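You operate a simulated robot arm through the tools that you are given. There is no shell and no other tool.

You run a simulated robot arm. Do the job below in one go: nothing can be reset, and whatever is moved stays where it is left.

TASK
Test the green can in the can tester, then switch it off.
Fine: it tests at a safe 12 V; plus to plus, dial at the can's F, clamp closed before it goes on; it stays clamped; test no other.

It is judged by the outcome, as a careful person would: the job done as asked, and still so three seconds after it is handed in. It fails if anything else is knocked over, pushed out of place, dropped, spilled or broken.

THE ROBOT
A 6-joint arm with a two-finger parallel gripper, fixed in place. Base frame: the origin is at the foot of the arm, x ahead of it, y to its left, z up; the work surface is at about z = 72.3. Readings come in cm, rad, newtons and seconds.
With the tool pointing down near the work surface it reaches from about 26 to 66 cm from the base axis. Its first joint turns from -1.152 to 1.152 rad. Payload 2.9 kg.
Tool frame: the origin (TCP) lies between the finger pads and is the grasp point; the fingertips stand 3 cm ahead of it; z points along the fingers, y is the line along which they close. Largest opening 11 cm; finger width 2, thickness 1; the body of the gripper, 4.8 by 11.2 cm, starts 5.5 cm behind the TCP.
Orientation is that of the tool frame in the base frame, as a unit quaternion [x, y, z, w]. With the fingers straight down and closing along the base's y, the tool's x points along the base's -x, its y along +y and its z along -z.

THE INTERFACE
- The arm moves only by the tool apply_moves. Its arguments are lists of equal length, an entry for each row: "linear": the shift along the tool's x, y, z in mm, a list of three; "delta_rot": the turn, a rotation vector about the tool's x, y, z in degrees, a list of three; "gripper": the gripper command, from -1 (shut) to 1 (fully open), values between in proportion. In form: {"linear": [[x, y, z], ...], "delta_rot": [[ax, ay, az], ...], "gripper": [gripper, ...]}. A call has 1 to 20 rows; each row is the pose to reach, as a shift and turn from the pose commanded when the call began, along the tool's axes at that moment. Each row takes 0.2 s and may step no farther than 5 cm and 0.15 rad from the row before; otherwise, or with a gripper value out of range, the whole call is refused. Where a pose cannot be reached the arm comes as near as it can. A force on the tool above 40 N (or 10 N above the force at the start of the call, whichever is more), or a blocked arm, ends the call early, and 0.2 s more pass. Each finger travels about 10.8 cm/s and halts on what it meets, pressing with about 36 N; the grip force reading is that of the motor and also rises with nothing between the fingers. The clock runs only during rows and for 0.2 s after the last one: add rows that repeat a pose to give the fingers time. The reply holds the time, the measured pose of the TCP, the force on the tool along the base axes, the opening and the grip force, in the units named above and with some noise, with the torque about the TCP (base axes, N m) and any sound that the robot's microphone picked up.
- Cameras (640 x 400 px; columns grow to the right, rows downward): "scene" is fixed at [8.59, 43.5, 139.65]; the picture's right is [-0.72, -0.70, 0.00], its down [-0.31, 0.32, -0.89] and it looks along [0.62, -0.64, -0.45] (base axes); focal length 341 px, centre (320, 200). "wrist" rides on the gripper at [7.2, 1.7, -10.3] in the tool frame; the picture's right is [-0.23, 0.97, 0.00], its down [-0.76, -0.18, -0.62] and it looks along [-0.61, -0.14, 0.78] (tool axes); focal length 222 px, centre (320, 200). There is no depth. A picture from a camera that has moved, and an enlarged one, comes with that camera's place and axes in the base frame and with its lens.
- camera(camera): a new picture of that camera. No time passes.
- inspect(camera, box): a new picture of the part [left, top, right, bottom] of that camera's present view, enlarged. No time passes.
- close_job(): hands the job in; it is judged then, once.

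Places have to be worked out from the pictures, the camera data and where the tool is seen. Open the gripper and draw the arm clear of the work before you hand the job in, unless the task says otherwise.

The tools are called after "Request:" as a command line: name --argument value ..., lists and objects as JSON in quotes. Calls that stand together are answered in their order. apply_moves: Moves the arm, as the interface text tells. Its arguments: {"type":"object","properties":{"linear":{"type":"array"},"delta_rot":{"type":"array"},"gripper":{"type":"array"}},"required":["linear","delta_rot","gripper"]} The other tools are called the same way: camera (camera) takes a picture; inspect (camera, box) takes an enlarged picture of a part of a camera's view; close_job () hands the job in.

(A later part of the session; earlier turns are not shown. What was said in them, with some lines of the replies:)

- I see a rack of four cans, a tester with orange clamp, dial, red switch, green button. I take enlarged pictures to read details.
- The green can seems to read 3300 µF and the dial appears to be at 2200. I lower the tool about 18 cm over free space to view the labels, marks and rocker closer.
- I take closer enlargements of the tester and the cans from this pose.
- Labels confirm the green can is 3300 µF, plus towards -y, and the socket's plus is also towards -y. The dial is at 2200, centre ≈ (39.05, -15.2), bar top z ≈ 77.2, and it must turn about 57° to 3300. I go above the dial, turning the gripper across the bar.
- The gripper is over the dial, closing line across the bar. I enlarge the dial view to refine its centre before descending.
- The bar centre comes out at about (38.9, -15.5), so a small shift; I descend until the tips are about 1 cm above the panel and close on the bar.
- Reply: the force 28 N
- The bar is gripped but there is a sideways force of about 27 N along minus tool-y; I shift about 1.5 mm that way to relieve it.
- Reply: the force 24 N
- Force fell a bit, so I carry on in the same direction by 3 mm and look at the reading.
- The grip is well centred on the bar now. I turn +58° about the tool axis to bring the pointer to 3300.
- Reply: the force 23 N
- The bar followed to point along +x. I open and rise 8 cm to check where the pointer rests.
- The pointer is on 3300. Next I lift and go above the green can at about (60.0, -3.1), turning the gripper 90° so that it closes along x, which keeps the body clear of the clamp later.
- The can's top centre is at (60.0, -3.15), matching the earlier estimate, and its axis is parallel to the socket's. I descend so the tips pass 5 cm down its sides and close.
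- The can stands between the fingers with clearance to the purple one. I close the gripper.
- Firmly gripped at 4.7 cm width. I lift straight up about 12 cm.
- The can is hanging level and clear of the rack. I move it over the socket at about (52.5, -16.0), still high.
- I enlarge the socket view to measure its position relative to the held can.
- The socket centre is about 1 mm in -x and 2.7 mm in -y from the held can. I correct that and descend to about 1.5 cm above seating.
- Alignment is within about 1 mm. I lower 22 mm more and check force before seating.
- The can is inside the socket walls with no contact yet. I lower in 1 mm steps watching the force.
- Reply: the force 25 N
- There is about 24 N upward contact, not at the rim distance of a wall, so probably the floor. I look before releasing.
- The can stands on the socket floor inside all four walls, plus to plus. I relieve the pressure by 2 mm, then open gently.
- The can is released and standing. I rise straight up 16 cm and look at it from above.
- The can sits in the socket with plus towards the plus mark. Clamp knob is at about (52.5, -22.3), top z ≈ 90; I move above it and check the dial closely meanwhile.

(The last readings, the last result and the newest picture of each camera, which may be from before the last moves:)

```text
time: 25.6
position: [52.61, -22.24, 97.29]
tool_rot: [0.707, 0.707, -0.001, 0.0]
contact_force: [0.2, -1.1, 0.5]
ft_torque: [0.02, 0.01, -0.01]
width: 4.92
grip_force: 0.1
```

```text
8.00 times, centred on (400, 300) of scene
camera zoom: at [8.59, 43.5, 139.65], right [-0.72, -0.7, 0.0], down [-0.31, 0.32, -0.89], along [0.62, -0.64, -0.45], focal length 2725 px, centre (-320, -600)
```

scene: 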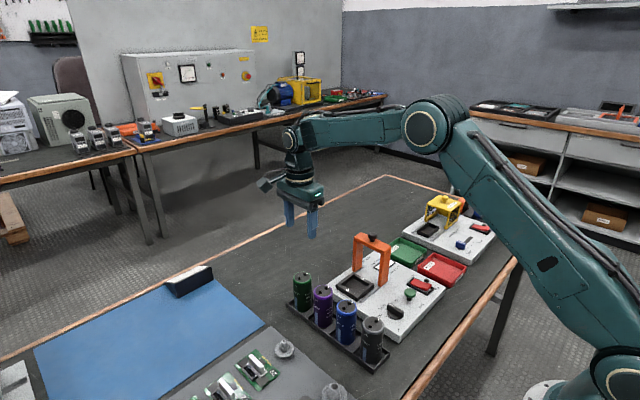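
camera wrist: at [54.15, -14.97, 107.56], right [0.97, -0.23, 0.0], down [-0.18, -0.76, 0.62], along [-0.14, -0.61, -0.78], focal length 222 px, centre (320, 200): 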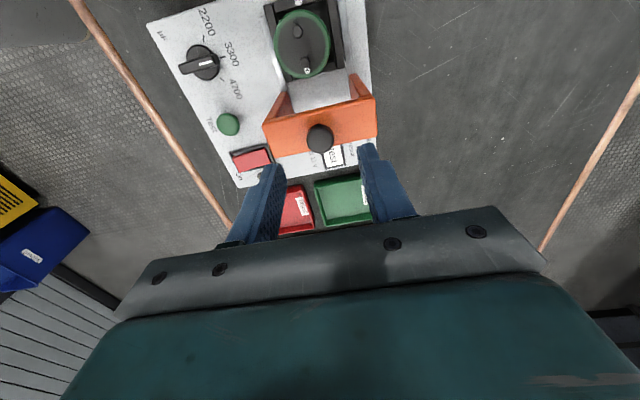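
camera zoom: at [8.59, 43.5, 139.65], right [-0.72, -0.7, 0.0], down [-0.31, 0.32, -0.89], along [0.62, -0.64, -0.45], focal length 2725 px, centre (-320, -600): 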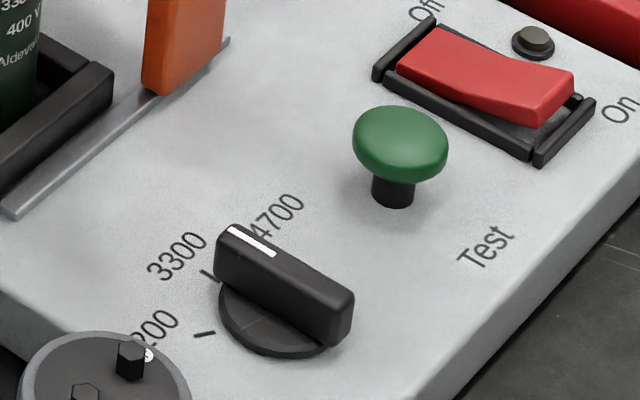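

The dial pointer lines up with the 3300 tick, the rocker's Off end is down. The knob is about 3 mm further in -y than the tool; I correct, descend around it and close.

Request:
apply_moves --linear '[[-3, 0, 20], [-3, 0, 40], [-3, 0, 56], [-3, 0, 56], [-3, 0, 56], [-3, 0, 56], [-3, 0, 56]]' --delta_rot '[[0, 0, 0], [0, 0, 0], [0, 0, 0], [0, 0, 0], [0, 0, 0], [0, 0, 0], [0, 0, 0]]' --gripper '[-0.1, -0.1, -0.1, -0.1, -0.5, -0.8, -1]'

Request:
inspect --camera "wrist" --box '[220, 80, 420, 240]'

Request:
inspect --camera "scene" --box '[325, 190, 445, 320]'

```text
time: 27.2
position: [52.62, -22.59, 91.64]
tool_rot: [0.708, 0.706, 0.0, 0.0]
contact_force: [0.2, -0.9, -2.3]
ft_torque: [-0.07, -0.04, 0.01]
width: 2.35
grip_force: 45.6
```

```text
2.50 times, centred on (320, 160) of wrist
camera zoom: at [54.09, -15.27, 101.94], right [0.97, -0.23, 0.0], down [-0.18, -0.76, 0.62], along [-0.14, -0.61, -0.78], focal length 555 px, centre (320, 300)
```

zoom: 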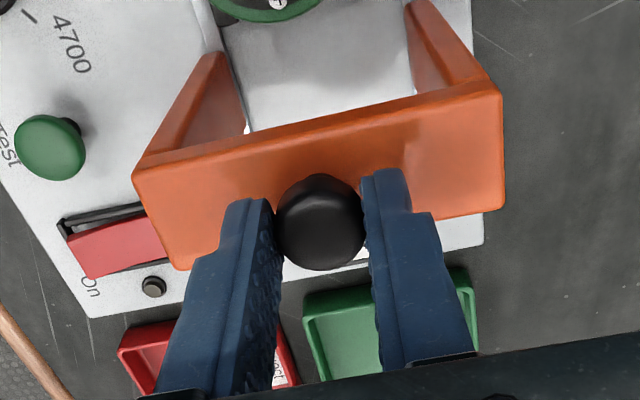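

```text
3.08 times, centred on (385, 255) of scene
camera zoom: at [8.59, 43.5, 139.65], right [-0.72, -0.7, 0.0], down [-0.31, 0.32, -0.89], along [0.62, -0.64, -0.45], focal length 1048 px, centre (120, 31)
```

zoom: 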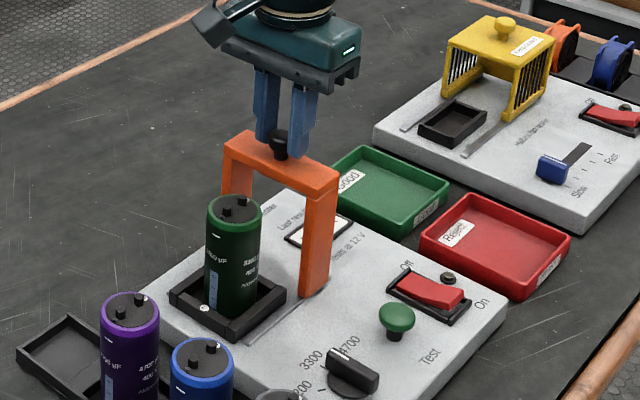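

The knob is held. I slide the clamp along +y in small steps towards the socket, first 2 cm, watching force.

Request:
apply_moves --linear '[[5, 0, 0], [10, 0, 0], [15, 0, 0], [20, 0, 0]]' --delta_rot '[[0, 0, 0], [0, 0, 0], [0, 0, 0], [0, 0, 0]]' --gripper '[-1, -1, -1, -1]'

Request:
inspect --camera "scene" --box '[325, 210, 425, 320]'

```text
time: 28.2
position: [52.5, -20.52, 91.64]
tool_rot: [0.707, 0.707, 0.0, -0.002]
contact_force: [-10.7, -1.6, -3.0]
ft_torque: [-0.59, 0.21, 0.0]
width: 2.36
grip_force: 44.8
```

```text
3.64 times, centred on (375, 265) of scene
camera zoom: at [8.56, 43.5, 139.66], right [-0.72, -0.7, 0.0], down [-0.31, 0.32, -0.89], along [0.62, -0.64, -0.45], focal length 1239 px, centre (120, -36)
```

zoom: 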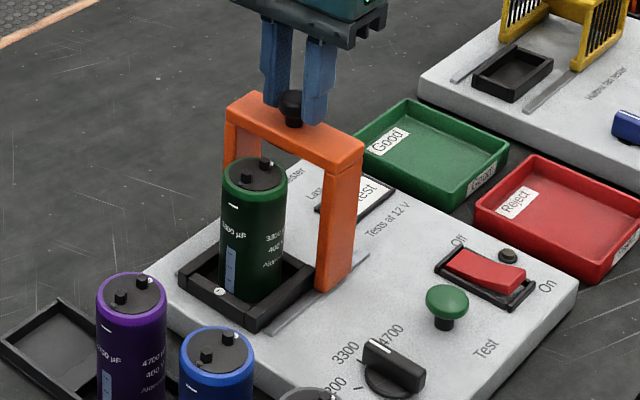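

It slides freely with the knob. I continue 2 cm more, easing 1 mm in -x against the side force, and check clearance over the can.

Request:
apply_moves --linear '[[5, -1, 0], [10, -1, 0], [15, -1, 0], [20, -1, 0]]' --delta_rot '[[0, 0, 0], [0, 0, 0], [0, 0, 0], [0, 0, 0]]' --gripper '[-1, -1, -1, -1]'

Request:
inspect --camera "scene" --box '[325, 210, 425, 320]'

```text
time: 29.2
position: [52.49, -18.48, 91.54]
tool_rot: [0.706, 0.708, 0.001, 0.001]
contact_force: [-0.6, -0.9, -14.4]
ft_torque: [0.27, -0.03, 0.08]
width: 2.36
grip_force: 44.8
```

```text
3.64 times, centred on (375, 265) of scene
camera zoom: at [8.61, 43.49, 139.66], right [-0.72, -0.7, 0.0], down [-0.31, 0.32, -0.89], along [0.62, -0.64, -0.45], focal length 1239 px, centre (120, -36)
```

zoom: 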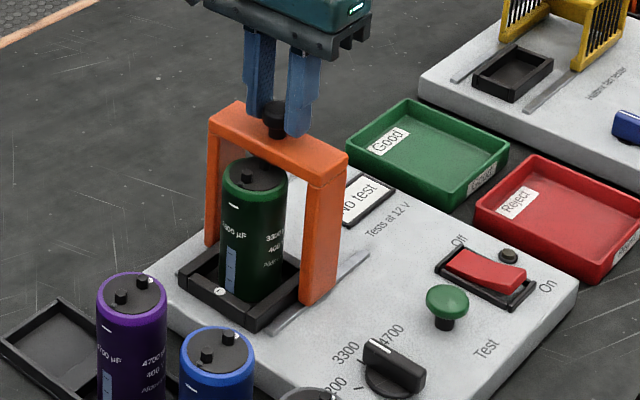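

The clamp clears the can. I continue 1.6 cm, easing down a touch, and check.

Request:
apply_moves --linear '[[4, 0, 0.5], [8, 0, 0.7], [12, 0, 0.7], [16, 0, 0.7]]' --delta_rot '[[0, 0, 0], [0, 0, 0], [0, 0, 0], [0, 0, 0]]' --gripper '[-1, -1, -1, -1]'

Request:
inspect --camera "scene" --box '[325, 210, 425, 320]'

Request:
camera --camera "wrist"

```text
time: 30.2
position: [52.47, -16.75, 91.48]
tool_rot: [0.708, 0.706, 0.0, 0.001]
contact_force: [-4.7, -1.1, -8.3]
ft_torque: [0.21, 0.21, 0.14]
width: 2.38
grip_force: 45.1
```

```text
3.64 times, centred on (375, 265) of scene
camera zoom: at [8.59, 43.5, 139.66], right [-0.72, -0.7, 0.0], down [-0.31, 0.32, -0.89], along [0.62, -0.64, -0.45], focal length 1239 px, centre (120, -36)
```

zoom: 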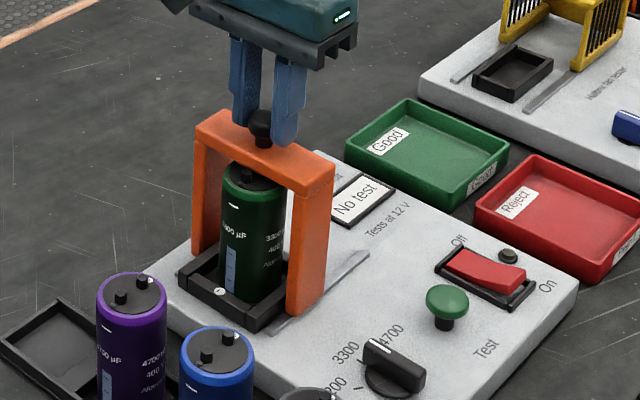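

```text
taken
camera wrist: at [54.1, -9.68, 101.94], right [0.97, -0.23, 0.0], down [-0.18, -0.76, 0.62], along [-0.14, -0.61, -0.78], focal length 222 px, centre (320, 200)
```

wrist: 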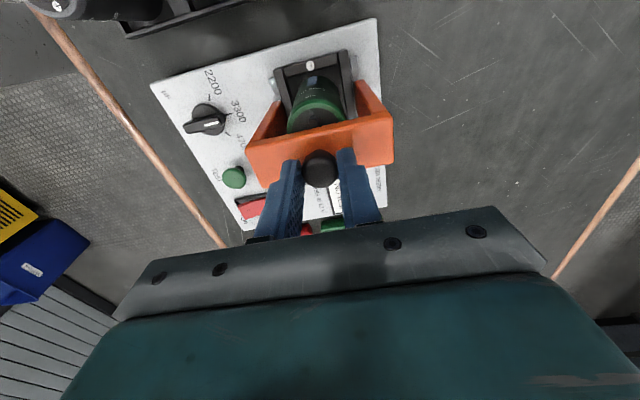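

The clamp is nearly over the can's centre. I push on gently in 3 mm steps to find the closed stop.

Request:
apply_moves --linear '[[3, 0, 0], [6, 0, 0], [8, 0, 0], [8, 0, 0]]' --delta_rot '[[0, 0, 0], [0, 0, 0], [0, 0, 0], [0, 0, 0]]' --gripper '[-1, -1, -1, -1]'

Request:
inspect --camera "scene" --box '[325, 210, 425, 320]'

```text
time: 31.2
position: [52.49, -16.11, 91.69]
tool_rot: [0.707, 0.708, 0.0, 0.001]
contact_force: [-3.4, -0.8, -2.0]
ft_torque: [0.02, 0.12, -0.1]
width: 2.35
grip_force: 45.4
```

```text
3.64 times, centred on (375, 265) of scene
camera zoom: at [8.58, 43.5, 139.66], right [-0.72, -0.7, 0.0], down [-0.31, 0.32, -0.89], along [0.62, -0.64, -0.45], focal length 1239 px, centre (120, -36)
```

zoom: 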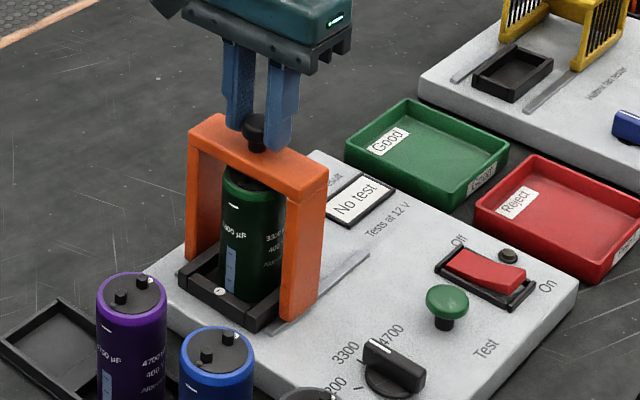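

Still no resistance; I keep on slowly to find a stop, 1 cm at most.

Request:
apply_moves --linear '[[2, 0, 0], [4, 0, 0], [6, 0, 0], [6, 0, 0]]' --delta_rot '[[0, 0, 0], [0, 0, 0], [0, 0, 0], [0, 0, 0]]' --gripper '[-1, -1, -1, -1]'

Request:
inspect --camera "scene" --box '[325, 210, 425, 320]'

```text
time: 32.2
position: [52.44, -15.94, 91.68]
tool_rot: [0.709, 0.705, 0.0, 0.002]
contact_force: [-1.4, -28.7, -4.8]
ft_torque: [-0.1, 0.01, 0.02]
width: 2.37
grip_force: 45.1
```

```text
3.64 times, centred on (375, 265) of scene
camera zoom: at [8.6, 43.43, 139.68], right [-0.72, -0.7, 0.0], down [-0.31, 0.32, -0.89], along [0.62, -0.64, -0.45], focal length 1239 px, centre (120, -36)
```

zoom: 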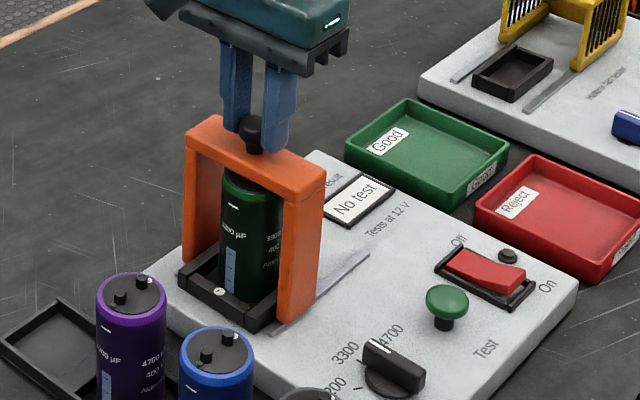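

The clamp met its stop at y ≈ -15.9 with 29 N: it is closed and centred on the can. I back off the pressing force, open and rise.

Request:
apply_moves --linear '[[-2, 0, 0], [-3.5, 0, 0], [-3.5, 0, 0], [-3.5, 0, 0], [-3.5, 0, 0], [-3.5, 0, -20], [-3.5, 0, -60], [-3.5, 0, -60]]' --delta_rot '[[0, 0, 0], [0, 0, 0], [0, 0, 0], [0, 0, 0], [0, 0, 0], [0, 0, 0], [0, 0, 0], [0, 0, 0]]' --gripper '[-1, -1, -0.5, -0.3, -0.2, -0.2, -0.2, -0.2]'

Request:
inspect --camera "scene" --box '[325, 210, 455, 330]'

Request:
camera --camera "wrist"

```text
time: 34.0
position: [52.54, -15.91, 97.55]
tool_rot: [0.707, 0.707, 0.0, 0.0]
contact_force: [0.4, -0.5, 0.3]
ft_torque: [-0.03, 0.01, 0.02]
width: 4.39
grip_force: 0.1
```

```text
3.33 times, centred on (390, 270) of scene
camera zoom: at [8.59, 43.5, 139.65], right [-0.72, -0.7, 0.0], down [-0.31, 0.32, -0.89], along [0.62, -0.64, -0.45], focal length 1135 px, centre (87, -33)
```

zoom: 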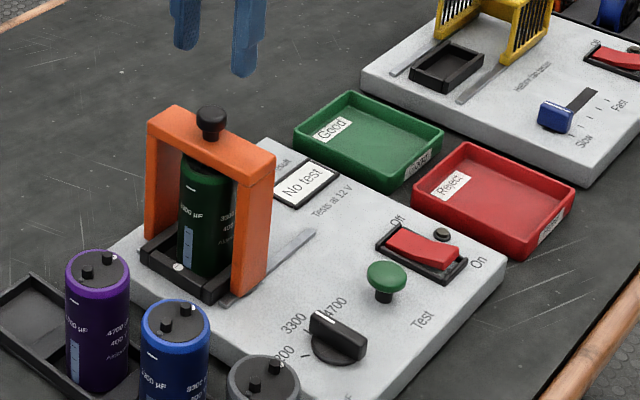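

```text
taken
camera wrist: at [54.18, -8.73, 107.94], right [0.97, -0.23, 0.0], down [-0.18, -0.76, 0.62], along [-0.14, -0.61, -0.78], focal length 222 px, centre (320, 200)
```

wrist: 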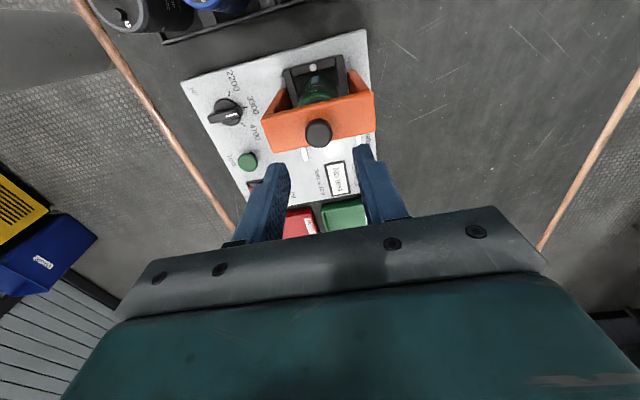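

Clamp closed over the can, dial at 3300, all ready. Now I close the fingers, turn back 90° and go above the rocker's On end at about (38.2, -29.1).

Request:
apply_moves --linear '[[-11, -12, 0], [-22, -24, 0], [-33, -36, 0], [-44, -48, 0], [-55, -60, 0], [-66, -72, 0], [-77, -84, 10], [-88, -96, 20], [-99, -108, 30], [-110, -120, 40], [-121, -132, 50], [-132, -143, 60], [-132, -143, 75], [-132, -143, 75]]' --delta_rot '[[0, 0, -7.5], [0, 0, -15], [0, 0, -22.5], [0, 0, -30], [0, 0, -37.5], [0, 0, -45], [0, 0, -52.5], [0, 0, -60], [0, 0, -67.5], [0, 0, -75], [0, 0, -82.5], [0, 0, -90], [0, 0, -90], [0, 0, -90]]' --gripper '[-0.2, -0.2, -0.4, -0.6, -0.8, -1, -1, -1, -1, -1, -1, -1, -1, -1]'

Request:
camera --camera "wrist"

Request:
inspect --camera "wrist" --box '[240, 60, 400, 220]'

Request:
inspect --camera "scene" --box '[325, 190, 465, 320]'

```text
time: 37.0
position: [38.14, -29.13, 90.04]
tool_rot: [0.0, 1.0, 0.0, 0.0]
contact_force: [0.3, -0.9, 0.4]
ft_torque: [0.03, 0.03, 0.02]
width: 0.01
grip_force: 36.1
```

```text
taken
camera wrist: at [30.85, -27.41, 100.43], right [0.23, 0.97, 0.0], down [0.76, -0.18, 0.62], along [0.61, -0.14, -0.78], focal length 222 px, centre (320, 200)
```

wrist: 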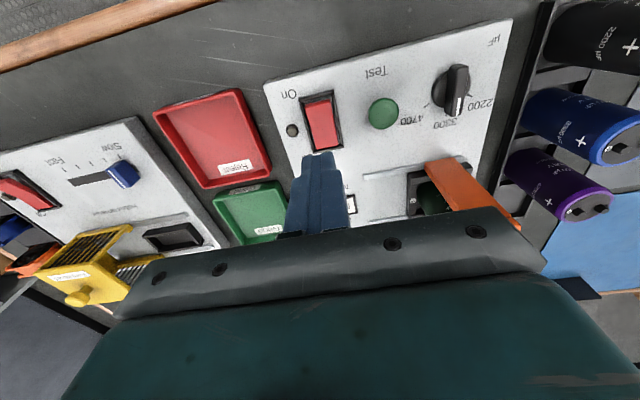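

```text
2.50 times, centred on (320, 140) of wrist
camera zoom: at [30.85, -27.41, 100.43], right [0.23, 0.97, 0.0], down [0.76, -0.18, 0.62], along [0.61, -0.14, -0.78], focal length 555 px, centre (320, 350)
```

zoom: 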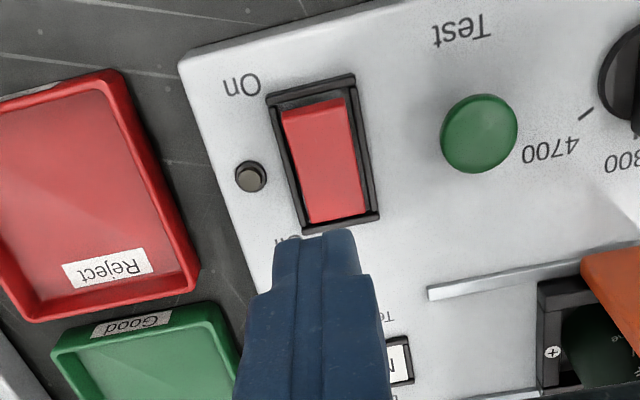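

```text
3.08 times, centred on (395, 255) of scene
camera zoom: at [8.59, 43.5, 139.65], right [-0.72, -0.7, 0.0], down [-0.31, 0.32, -0.89], along [0.62, -0.64, -0.45], focal length 1048 px, centre (89, 31)
```

zoom: 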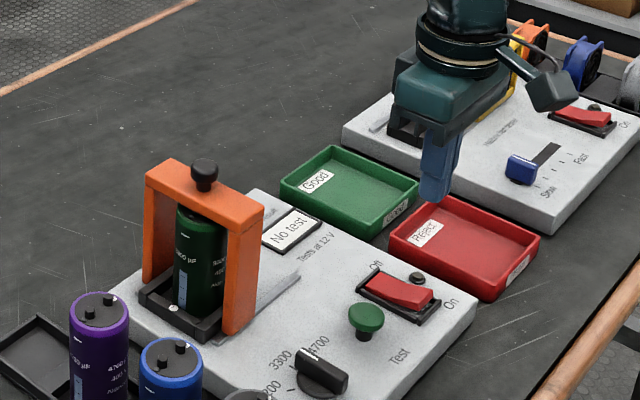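

I measure the rocker from x 37.1 (On) to 42.3 (Off) at y ≈ -29.05; the closed tips are over the On half. I descend to just above it and then press in 1 mm steps.

Request:
apply_moves --linear '[[0, 0, 40], [0, 0, 75], [0, 0, 95], [0, 0, 98], [0, 0, 100], [0, 0, 102], [0, 0, 104], [0, 0, 106]]' --delta_rot '[[0, 0, 0], [0, 0, 0], [0, 0, 0], [0, 0, 0], [0, 0, 0], [0, 0, 0], [0, 0, 0], [0, 0, 0]]' --gripper '[-1, -1, -1, -1, -1, -1, -1, -1]'

Request:
inspect --camera "wrist" --box '[240, 60, 400, 220]'

Request:
inspect --camera "scene" --box '[385, 230, 465, 310]'

```text
time: 38.8
position: [38.31, -29.01, 79.45]
tool_rot: [0.0, 1.0, 0.0, 0.0]
contact_force: [-0.7, 0.0, 0.6]
ft_torque: [0.04, 0.04, 0.0]
width: 0.0
grip_force: 36.6
```

```text
2.50 times, centred on (320, 140) of wrist
camera zoom: at [30.9, -27.35, 89.85], right [0.23, 0.97, 0.0], down [0.76, -0.18, 0.62], along [0.61, -0.14, -0.78], focal length 555 px, centre (320, 350)
```

zoom: 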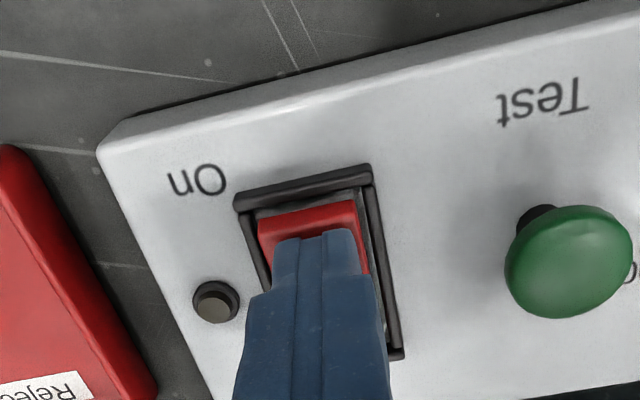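

```text
5.00 times, centred on (425, 270) of scene
camera zoom: at [8.59, 43.51, 139.65], right [-0.72, -0.7, 0.0], down [-0.31, 0.32, -0.89], along [0.62, -0.64, -0.45], focal length 1703 px, centre (-205, -150)
```

zoom: 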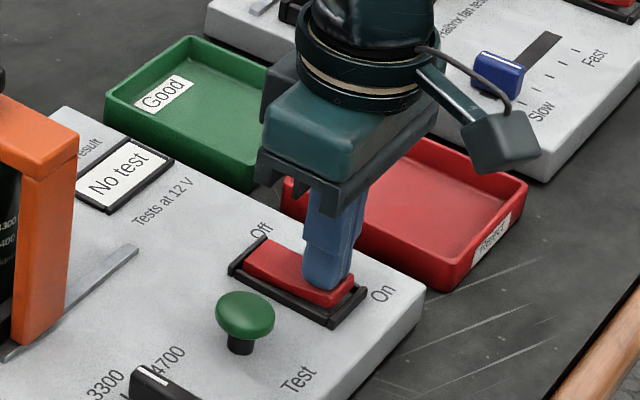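

The tips are just at the raised On end, no force yet. I press further in 1 mm steps.

Request:
apply_moves --linear '[[0, 0, 1], [0, 0, 2], [0, 0, 3], [0, 0, 4]]' --delta_rot '[[0, 0, 0], [0, 0, 0], [0, 0, 0], [0, 0, 0]]' --gripper '[-1, -1, -1, -1]'

Request:
inspect --camera "scene" --box '[385, 230, 465, 310]'

```text
time: 39.8
position: [38.12, -29.06, 79.25]
tool_rot: [0.001, 1.0, 0.0, 0.0]
contact_force: [-8.8, 2.6, 15.7]
ft_torque: [0.09, 0.06, 0.03]
width: 0.0
grip_force: 36.0
heard: click
```

```text
5.00 times, centred on (425, 270) of scene
camera zoom: at [8.55, 43.52, 139.65], right [-0.72, -0.7, 0.0], down [-0.31, 0.32, -0.89], along [0.62, -0.64, -0.45], focal length 1703 px, centre (-205, -150)
```

zoom: 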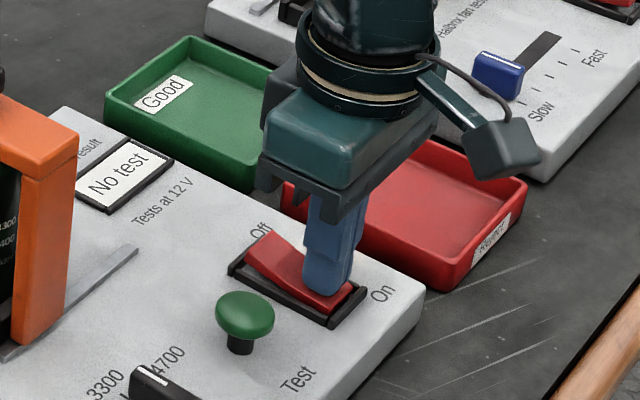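

A click was heard and the rocker flipped to On. I rise and look at the lamp and the button.

Request:
apply_moves --linear '[[0, 0, -20], [0, 0, -60], [0, 0, -90], [0, 0, -90]]' --delta_rot '[[0, 0, 0], [0, 0, 0], [0, 0, 0], [0, 0, 0]]' --gripper '[-1, -1, -1, -1]'

Request:
inspect --camera "wrist" --box '[220, 50, 420, 210]'

Request:
inspect --camera "scene" --box '[325, 220, 465, 320]'

```text
time: 40.8
position: [38.35, -29.36, 88.06]
tool_rot: [0.0, 1.0, 0.001, 0.0]
contact_force: [-0.4, -0.4, -0.8]
ft_torque: [0.04, 0.04, 0.0]
width: 0.01
grip_force: 36.7
```

```text
2.50 times, centred on (320, 130) of wrist
camera zoom: at [31.01, -27.57, 98.39], right [0.23, 0.97, 0.0], down [0.76, -0.18, 0.62], along [0.61, -0.14, -0.78], focal length 555 px, centre (320, 375)
```

zoom: 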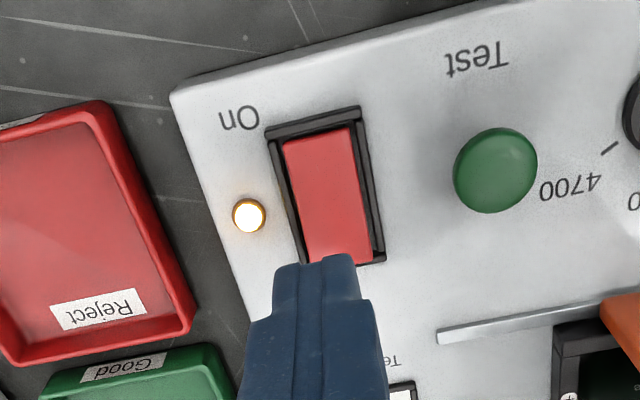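

```text
4.00 times, centred on (395, 270) of scene
camera zoom: at [8.59, 43.5, 139.65], right [-0.72, -0.7, 0.0], down [-0.31, 0.32, -0.89], along [0.62, -0.64, -0.45], focal length 1362 px, centre (20, -80)
```

zoom: 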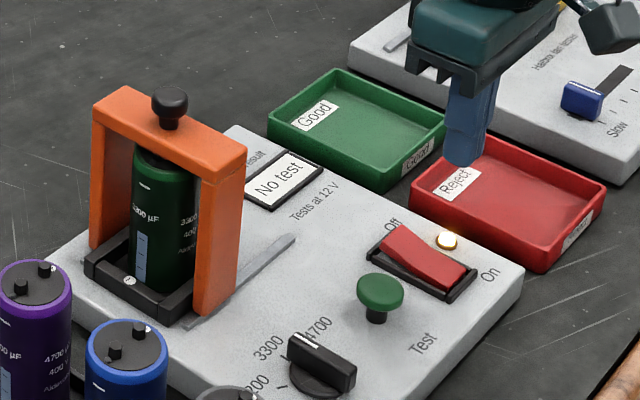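

The lamp is lit. The button top is about 1.0 cm in +x and 6.6 cm in +y from the tool; I move over it and descend to just above.

Request:
apply_moves --linear '[[-5, 33, 0], [-10.5, 66, 0], [-10.5, 66, 30], [-10.5, 66, 55], [-10.5, 66, 62], [-10.5, 66, 62]]' --delta_rot '[[0, 0, 0], [0, 0, 0], [0, 0, 0], [0, 0, 0], [0, 0, 0], [0, 0, 0]]' --gripper '[-1, -1, -1, -1, -1, -1]'

Request:
inspect --camera "wrist" --box '[220, 50, 420, 210]'

Request:
inspect --camera "scene" --box '[365, 230, 465, 320]'

```text
time: 42.2
position: [39.36, -22.52, 81.91]
tool_rot: [0.0, 1.0, 0.0, -0.001]
contact_force: [0.4, 0.2, -0.8]
ft_torque: [0.01, -0.02, -0.01]
width: 0.0
grip_force: 36.4
```

```text
2.50 times, centred on (320, 130) of wrist
camera zoom: at [31.99, -20.75, 92.26], right [0.23, 0.97, 0.0], down [0.76, -0.18, 0.62], along [0.61, -0.14, -0.78], focal length 555 px, centre (320, 375)
```

zoom: 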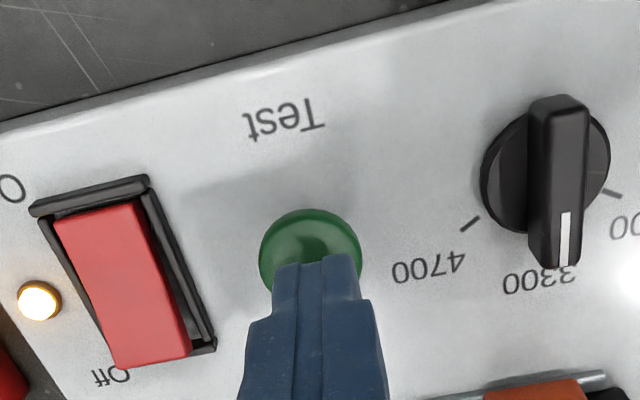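

```text
4.44 times, centred on (415, 275) of scene
camera zoom: at [8.59, 43.5, 139.65], right [-0.72, -0.7, 0.0], down [-0.31, 0.32, -0.89], along [0.62, -0.64, -0.45], focal length 1514 px, centre (-102, -133)
```

zoom: 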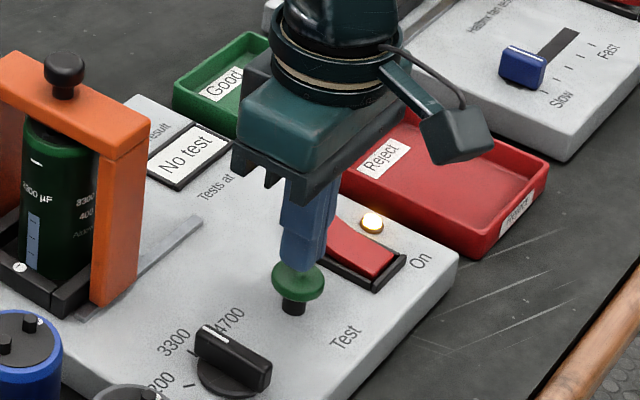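

The tips are just above the button centre. I press down in small steps.

Request:
apply_moves --linear '[[0, 0, 4], [0, 0, 8], [0, 0, 10], [0, 0, 12], [0, 0, 14]]' --delta_rot '[[0, 0, 0], [0, 0, 0], [0, 0, 0], [0, 0, 0], [0, 0, 0]]' --gripper '[-1, -1, -1, -1, -1]'

Request:
inspect --camera "scene" --box '[345, 230, 465, 320]'

```text
time: 43.4
position: [39.19, -22.4, 80.54]
tool_rot: [0.0, 1.0, 0.0, -0.001]
contact_force: [0.2, -0.8, 1.1]
ft_torque: [0.02, -0.03, 0.02]
width: 0.0
grip_force: 35.9
```

```text
4.44 times, centred on (405, 275) of scene
camera zoom: at [8.59, 43.51, 139.65], right [-0.72, -0.7, 0.0], down [-0.31, 0.32, -0.89], along [0.62, -0.64, -0.45], focal length 1514 px, centre (-58, -133)
```

zoom: 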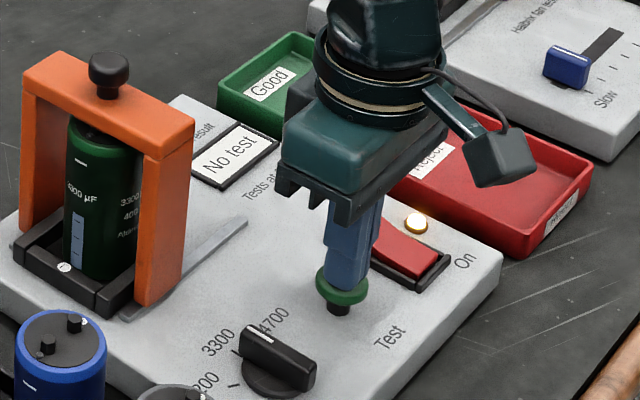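

Just touching now with little force; I press on in 1 mm steps.

Request:
apply_moves --linear '[[0, 0, 1], [0, 0, 2], [0, 0, 3], [0, 0, 4]]' --delta_rot '[[0, 0, 0], [0, 0, 0], [0, 0, 0], [0, 0, 0]]' --gripper '[-1, -1, -1, -1]'

Request:
inspect --camera "scene" --box '[345, 230, 465, 320]'

```text
time: 44.4
position: [39.12, -22.44, 79.99]
tool_rot: [0.0, 1.0, 0.001, 0.0]
contact_force: [-1.0, 0.4, 2.1]
ft_torque: [0.03, 0.0, 0.0]
width: 0.0
grip_force: 36.2
```

```text
4.44 times, centred on (405, 275) of scene
camera zoom: at [8.58, 43.51, 139.65], right [-0.72, -0.7, 0.0], down [-0.31, 0.32, -0.89], along [0.62, -0.64, -0.45], focal length 1514 px, centre (-58, -133)
```

zoom: 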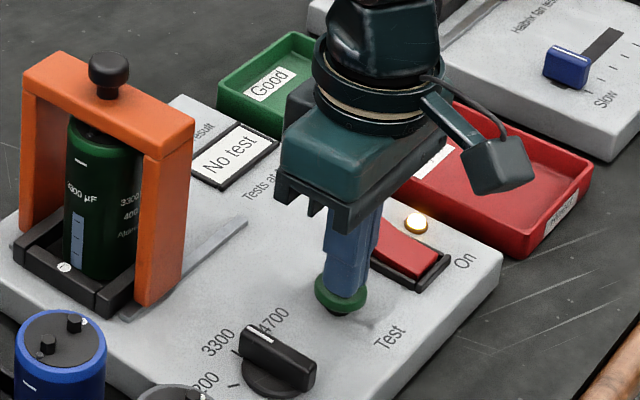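

The button is sinking with a light spring. I continue a few mm to the contact point.

Request:
apply_moves --linear '[[0, 0, 1], [0, 0, 2], [0, 0, 3], [0, 0, 4], [0, 0, 4]]' --delta_rot '[[0, 0, 0], [0, 0, 0], [0, 0, 0], [0, 0, 0], [0, 0, 0]]' --gripper '[-1, -1, -1, -1, -1]'

Request:
inspect --camera "scene" --box '[345, 230, 465, 320]'

```text
time: 45.6
position: [39.14, -22.6, 79.45]
tool_rot: [0.001, 1.0, 0.0, 0.0]
contact_force: [0.5, 0.9, 2.4]
ft_torque: [0.04, 0.02, 0.03]
width: 0.0
grip_force: 35.6
heard: click
```

```text
4.44 times, centred on (405, 275) of scene
camera zoom: at [8.58, 43.51, 139.65], right [-0.72, -0.7, 0.0], down [-0.31, 0.32, -0.89], along [0.62, -0.64, -0.45], focal length 1514 px, centre (-58, -133)
```

zoom: 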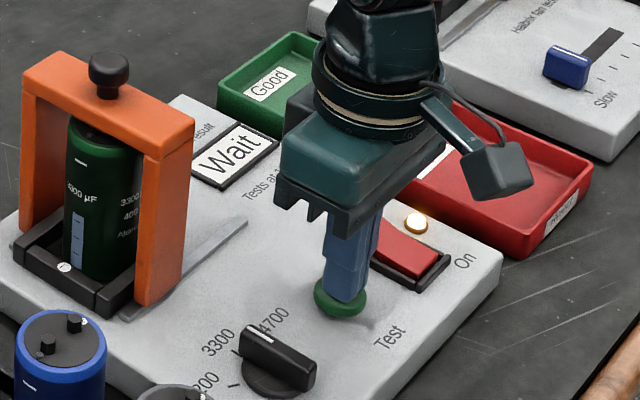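

A click, and the display reads "Wait": the test is running. I hold still and watch for the result.

Request:
apply_moves --linear '[[0, 0, 0], [0, 0, 0], [0, 0, 0], [0, 0, 0], [0, 0, 0], [0, 0, 0], [0, 0, 0], [0, 0, 0]]' --delta_rot '[[0, 0, 0], [0, 0, 0], [0, 0, 0], [0, 0, 0], [0, 0, 0], [0, 0, 0], [0, 0, 0], [0, 0, 0]]' --gripper '[-1, -1, -1, -1, -1, -1, -1, -1]'

Request:
inspect --camera "scene" --box '[345, 230, 465, 320]'

```text
time: 47.4
position: [39.17, -22.62, 79.69]
tool_rot: [0.0, 1.0, 0.0, 0.0]
contact_force: [2.0, 0.0, 3.6]
ft_torque: [-0.02, -0.06, 0.02]
width: 0.02
grip_force: 36.0
```

```text
4.44 times, centred on (405, 275) of scene
camera zoom: at [8.59, 43.51, 139.65], right [-0.72, -0.7, 0.0], down [-0.31, 0.32, -0.89], along [0.62, -0.64, -0.45], focal length 1514 px, centre (-58, -133)
```

zoom: 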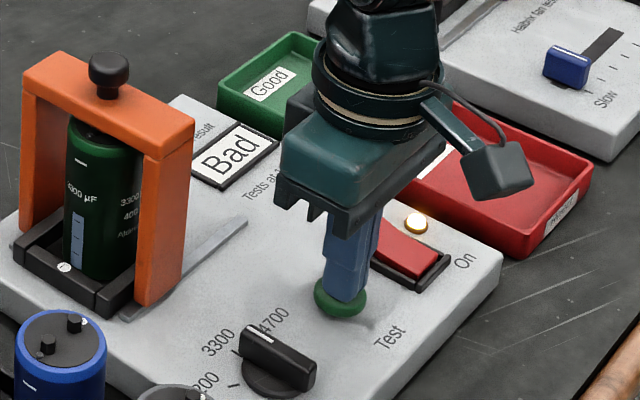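

The test finished: "Bad" is the result shown; the can was properly set, so that is simply its verdict. Now I rise and go above the rocker's Off end at about (41.3, -29.1).

Request:
apply_moves --linear '[[0, 0, -20], [0, 0, -50], [0, 0, -75], [-10, -33, -75], [-21, -65.5, -75], [-21, -65.5, -75]]' --delta_rot '[[0, 0, 0], [0, 0, 0], [0, 0, 0], [0, 0, 0], [0, 0, 0], [0, 0, 0]]' --gripper '[-1, -1, -1, -1, -1, -1]'

Request:
inspect --camera "wrist" --box '[220, 50, 420, 210]'

Request:
inspect --camera "scene" --box '[345, 220, 465, 320]'

```text
time: 48.8
position: [41.34, -29.17, 87.23]
tool_rot: [0.0, 1.0, 0.001, 0.001]
contact_force: [-0.3, -0.3, 0.2]
ft_torque: [-0.02, 0.0, 0.0]
width: 0.0
grip_force: 36.4
```

```text
2.50 times, centred on (320, 130) of wrist
camera zoom: at [33.98, -27.49, 97.6], right [0.23, 0.97, 0.0], down [0.76, -0.18, 0.62], along [0.61, -0.14, -0.78], focal length 555 px, centre (320, 375)
```

zoom: 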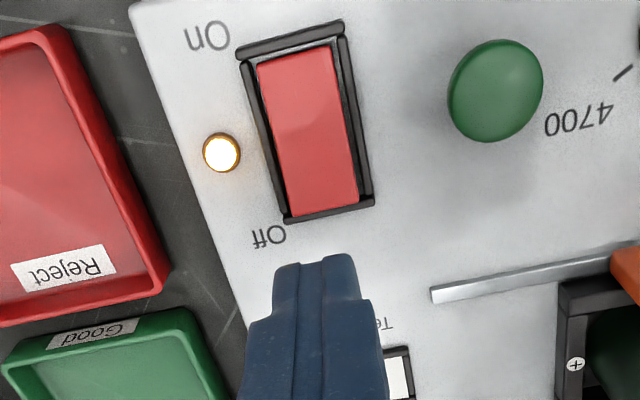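

```text
4.00 times, centred on (405, 270) of scene
camera zoom: at [8.59, 43.5, 139.65], right [-0.72, -0.7, 0.0], down [-0.31, 0.32, -0.89], along [0.62, -0.64, -0.45], focal length 1362 px, centre (-20, -80)
```

zoom: 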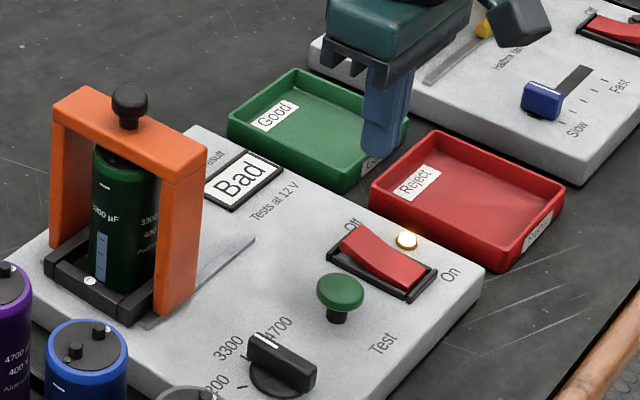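

The tips are over the raised Off end. I descend and press in 1 mm steps like before.

Request:
apply_moves --linear '[[0, 0, 40], [0, 0, 65], [0, 0, 74], [0, 0, 76], [0, 0, 77], [0, 0, 78], [0, 0, 79], [0, 0, 80], [0, 0, 81], [0, 0, 82]]' --delta_rot '[[0, 0, 0], [0, 0, 0], [0, 0, 0], [0, 0, 0], [0, 0, 0], [0, 0, 0], [0, 0, 0], [0, 0, 0], [0, 0, 0], [0, 0, 0]]' --gripper '[-1, -1, -1, -1, -1, -1, -1, -1, -1, -1]'

Request:
inspect --camera "scene" --box '[345, 220, 465, 320]'

```text
time: 51.0
position: [41.49, -28.98, 78.96]
tool_rot: [0.0, 1.0, -0.001, 0.001]
contact_force: [-2.2, 3.0, 22.9]
ft_torque: [0.11, 0.3, 0.14]
width: 0.0
grip_force: 35.8
heard: click
```

```text
4.00 times, centred on (405, 270) of scene
camera zoom: at [8.55, 43.53, 139.65], right [-0.72, -0.7, 0.0], down [-0.31, 0.32, -0.89], along [0.62, -0.64, -0.45], focal length 1362 px, centre (-20, -80)
```

zoom: 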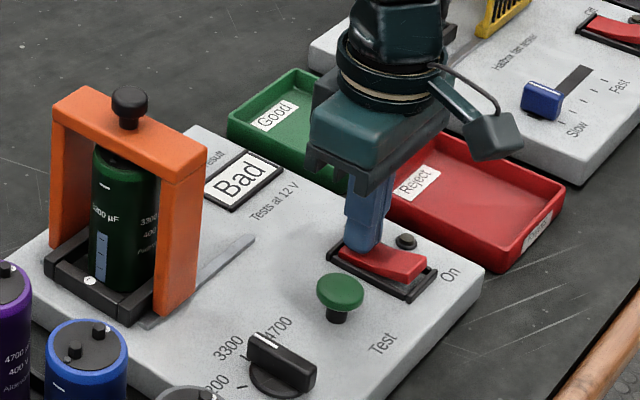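

Click heard, the lamp is dark and the Off end is down. I rise well clear, open the gripper up high and take a final look.

Request:
apply_moves --linear '[[0, 0, -30], [0, 0, -70], [0, 0, -115], [0, 0, -160], [0, 0, -205], [0, 0, -250], [0, 0, -280], [0, 0, -280], [0, 0, -280]]' --delta_rot '[[0, 0, 0], [0, 0, 0], [0, 0, 0], [0, 0, 0], [0, 0, 0], [0, 0, 0], [0, 0, 0], [0, 0, 0], [0, 0, 0]]' --gripper '[-1, -1, -1, -1, -0.5, 0, 0.5, 0.5, 0.5]'

Request:
camera --camera "scene"

Request:
inspect --camera "scene" --box '[325, 220, 465, 320]'

Request:
camera --camera "wrist"

```text
time: 53.0
position: [41.42, -29.02, 106.86]
tool_rot: [0.0, 1.0, 0.0, 0.0]
contact_force: [0.4, -0.2, -0.4]
ft_torque: [0.03, 0.0, 0.0]
width: 8.25
grip_force: 0.1
```

```text
taken
```

scene: 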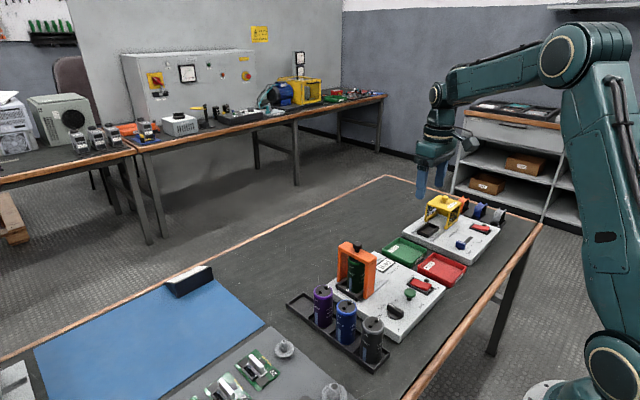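

```text
4.00 times, centred on (395, 270) of scene
camera zoom: at [8.59, 43.5, 139.65], right [-0.72, -0.7, 0.0], down [-0.31, 0.32, -0.89], along [0.62, -0.64, -0.45], focal length 1362 px, centre (20, -80)
```

zoom: 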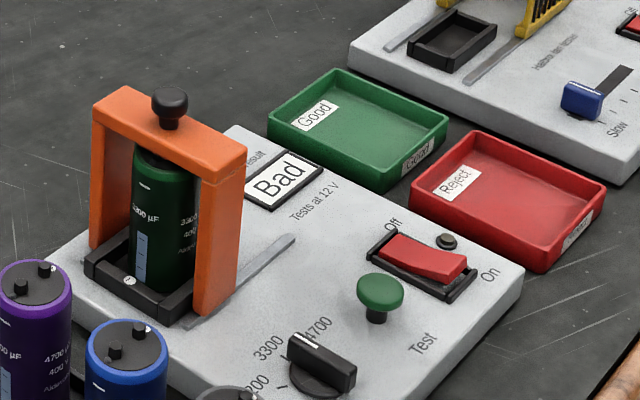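

```text
taken
camera wrist: at [34.09, -27.25, 117.2], right [0.23, 0.97, 0.0], down [0.76, -0.18, 0.62], along [0.61, -0.14, -0.78], focal length 222 px, centre (320, 200)
```

wrist: 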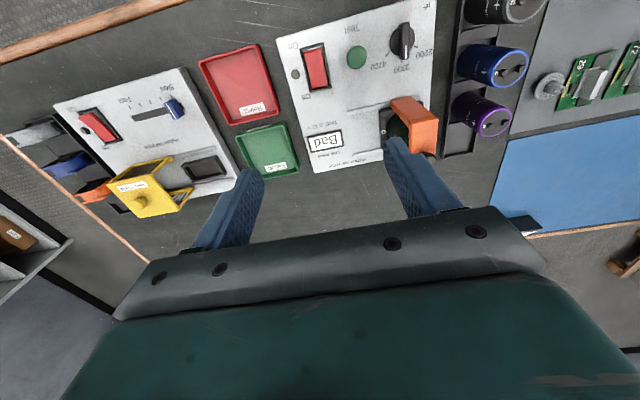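

The tester is off with its lamp dark. The green can stays clamped with the dial at 3300 and the result "Bad" displayed; nothing else has moved, and the arm is clear with the gripper open, so I hand in the job.

Request:
close_job

```text
The job is handed in.
```

The green can has been tested and the can tester is switched off. The display's last result reads **"Bad"**.

- **Setup:** the can went in plus to plus. The dial was turned from 2200 to 3300 µF to match the can's label, and the clamp was pushed to its stop before the tester went on.
- **Test:** I switched it on, pressed Test once, and the display went from "Wait" to "Bad". I didn't run it a second time.
- **Now:** the rocker is at Off and the lamp is dark. The can is still clamped in the tester, and I left it there rather than moving it to the Reject tray.

No other can was tested, and nothing else looked moved in the final pictures. The arm is clear of the work with its gripper open.
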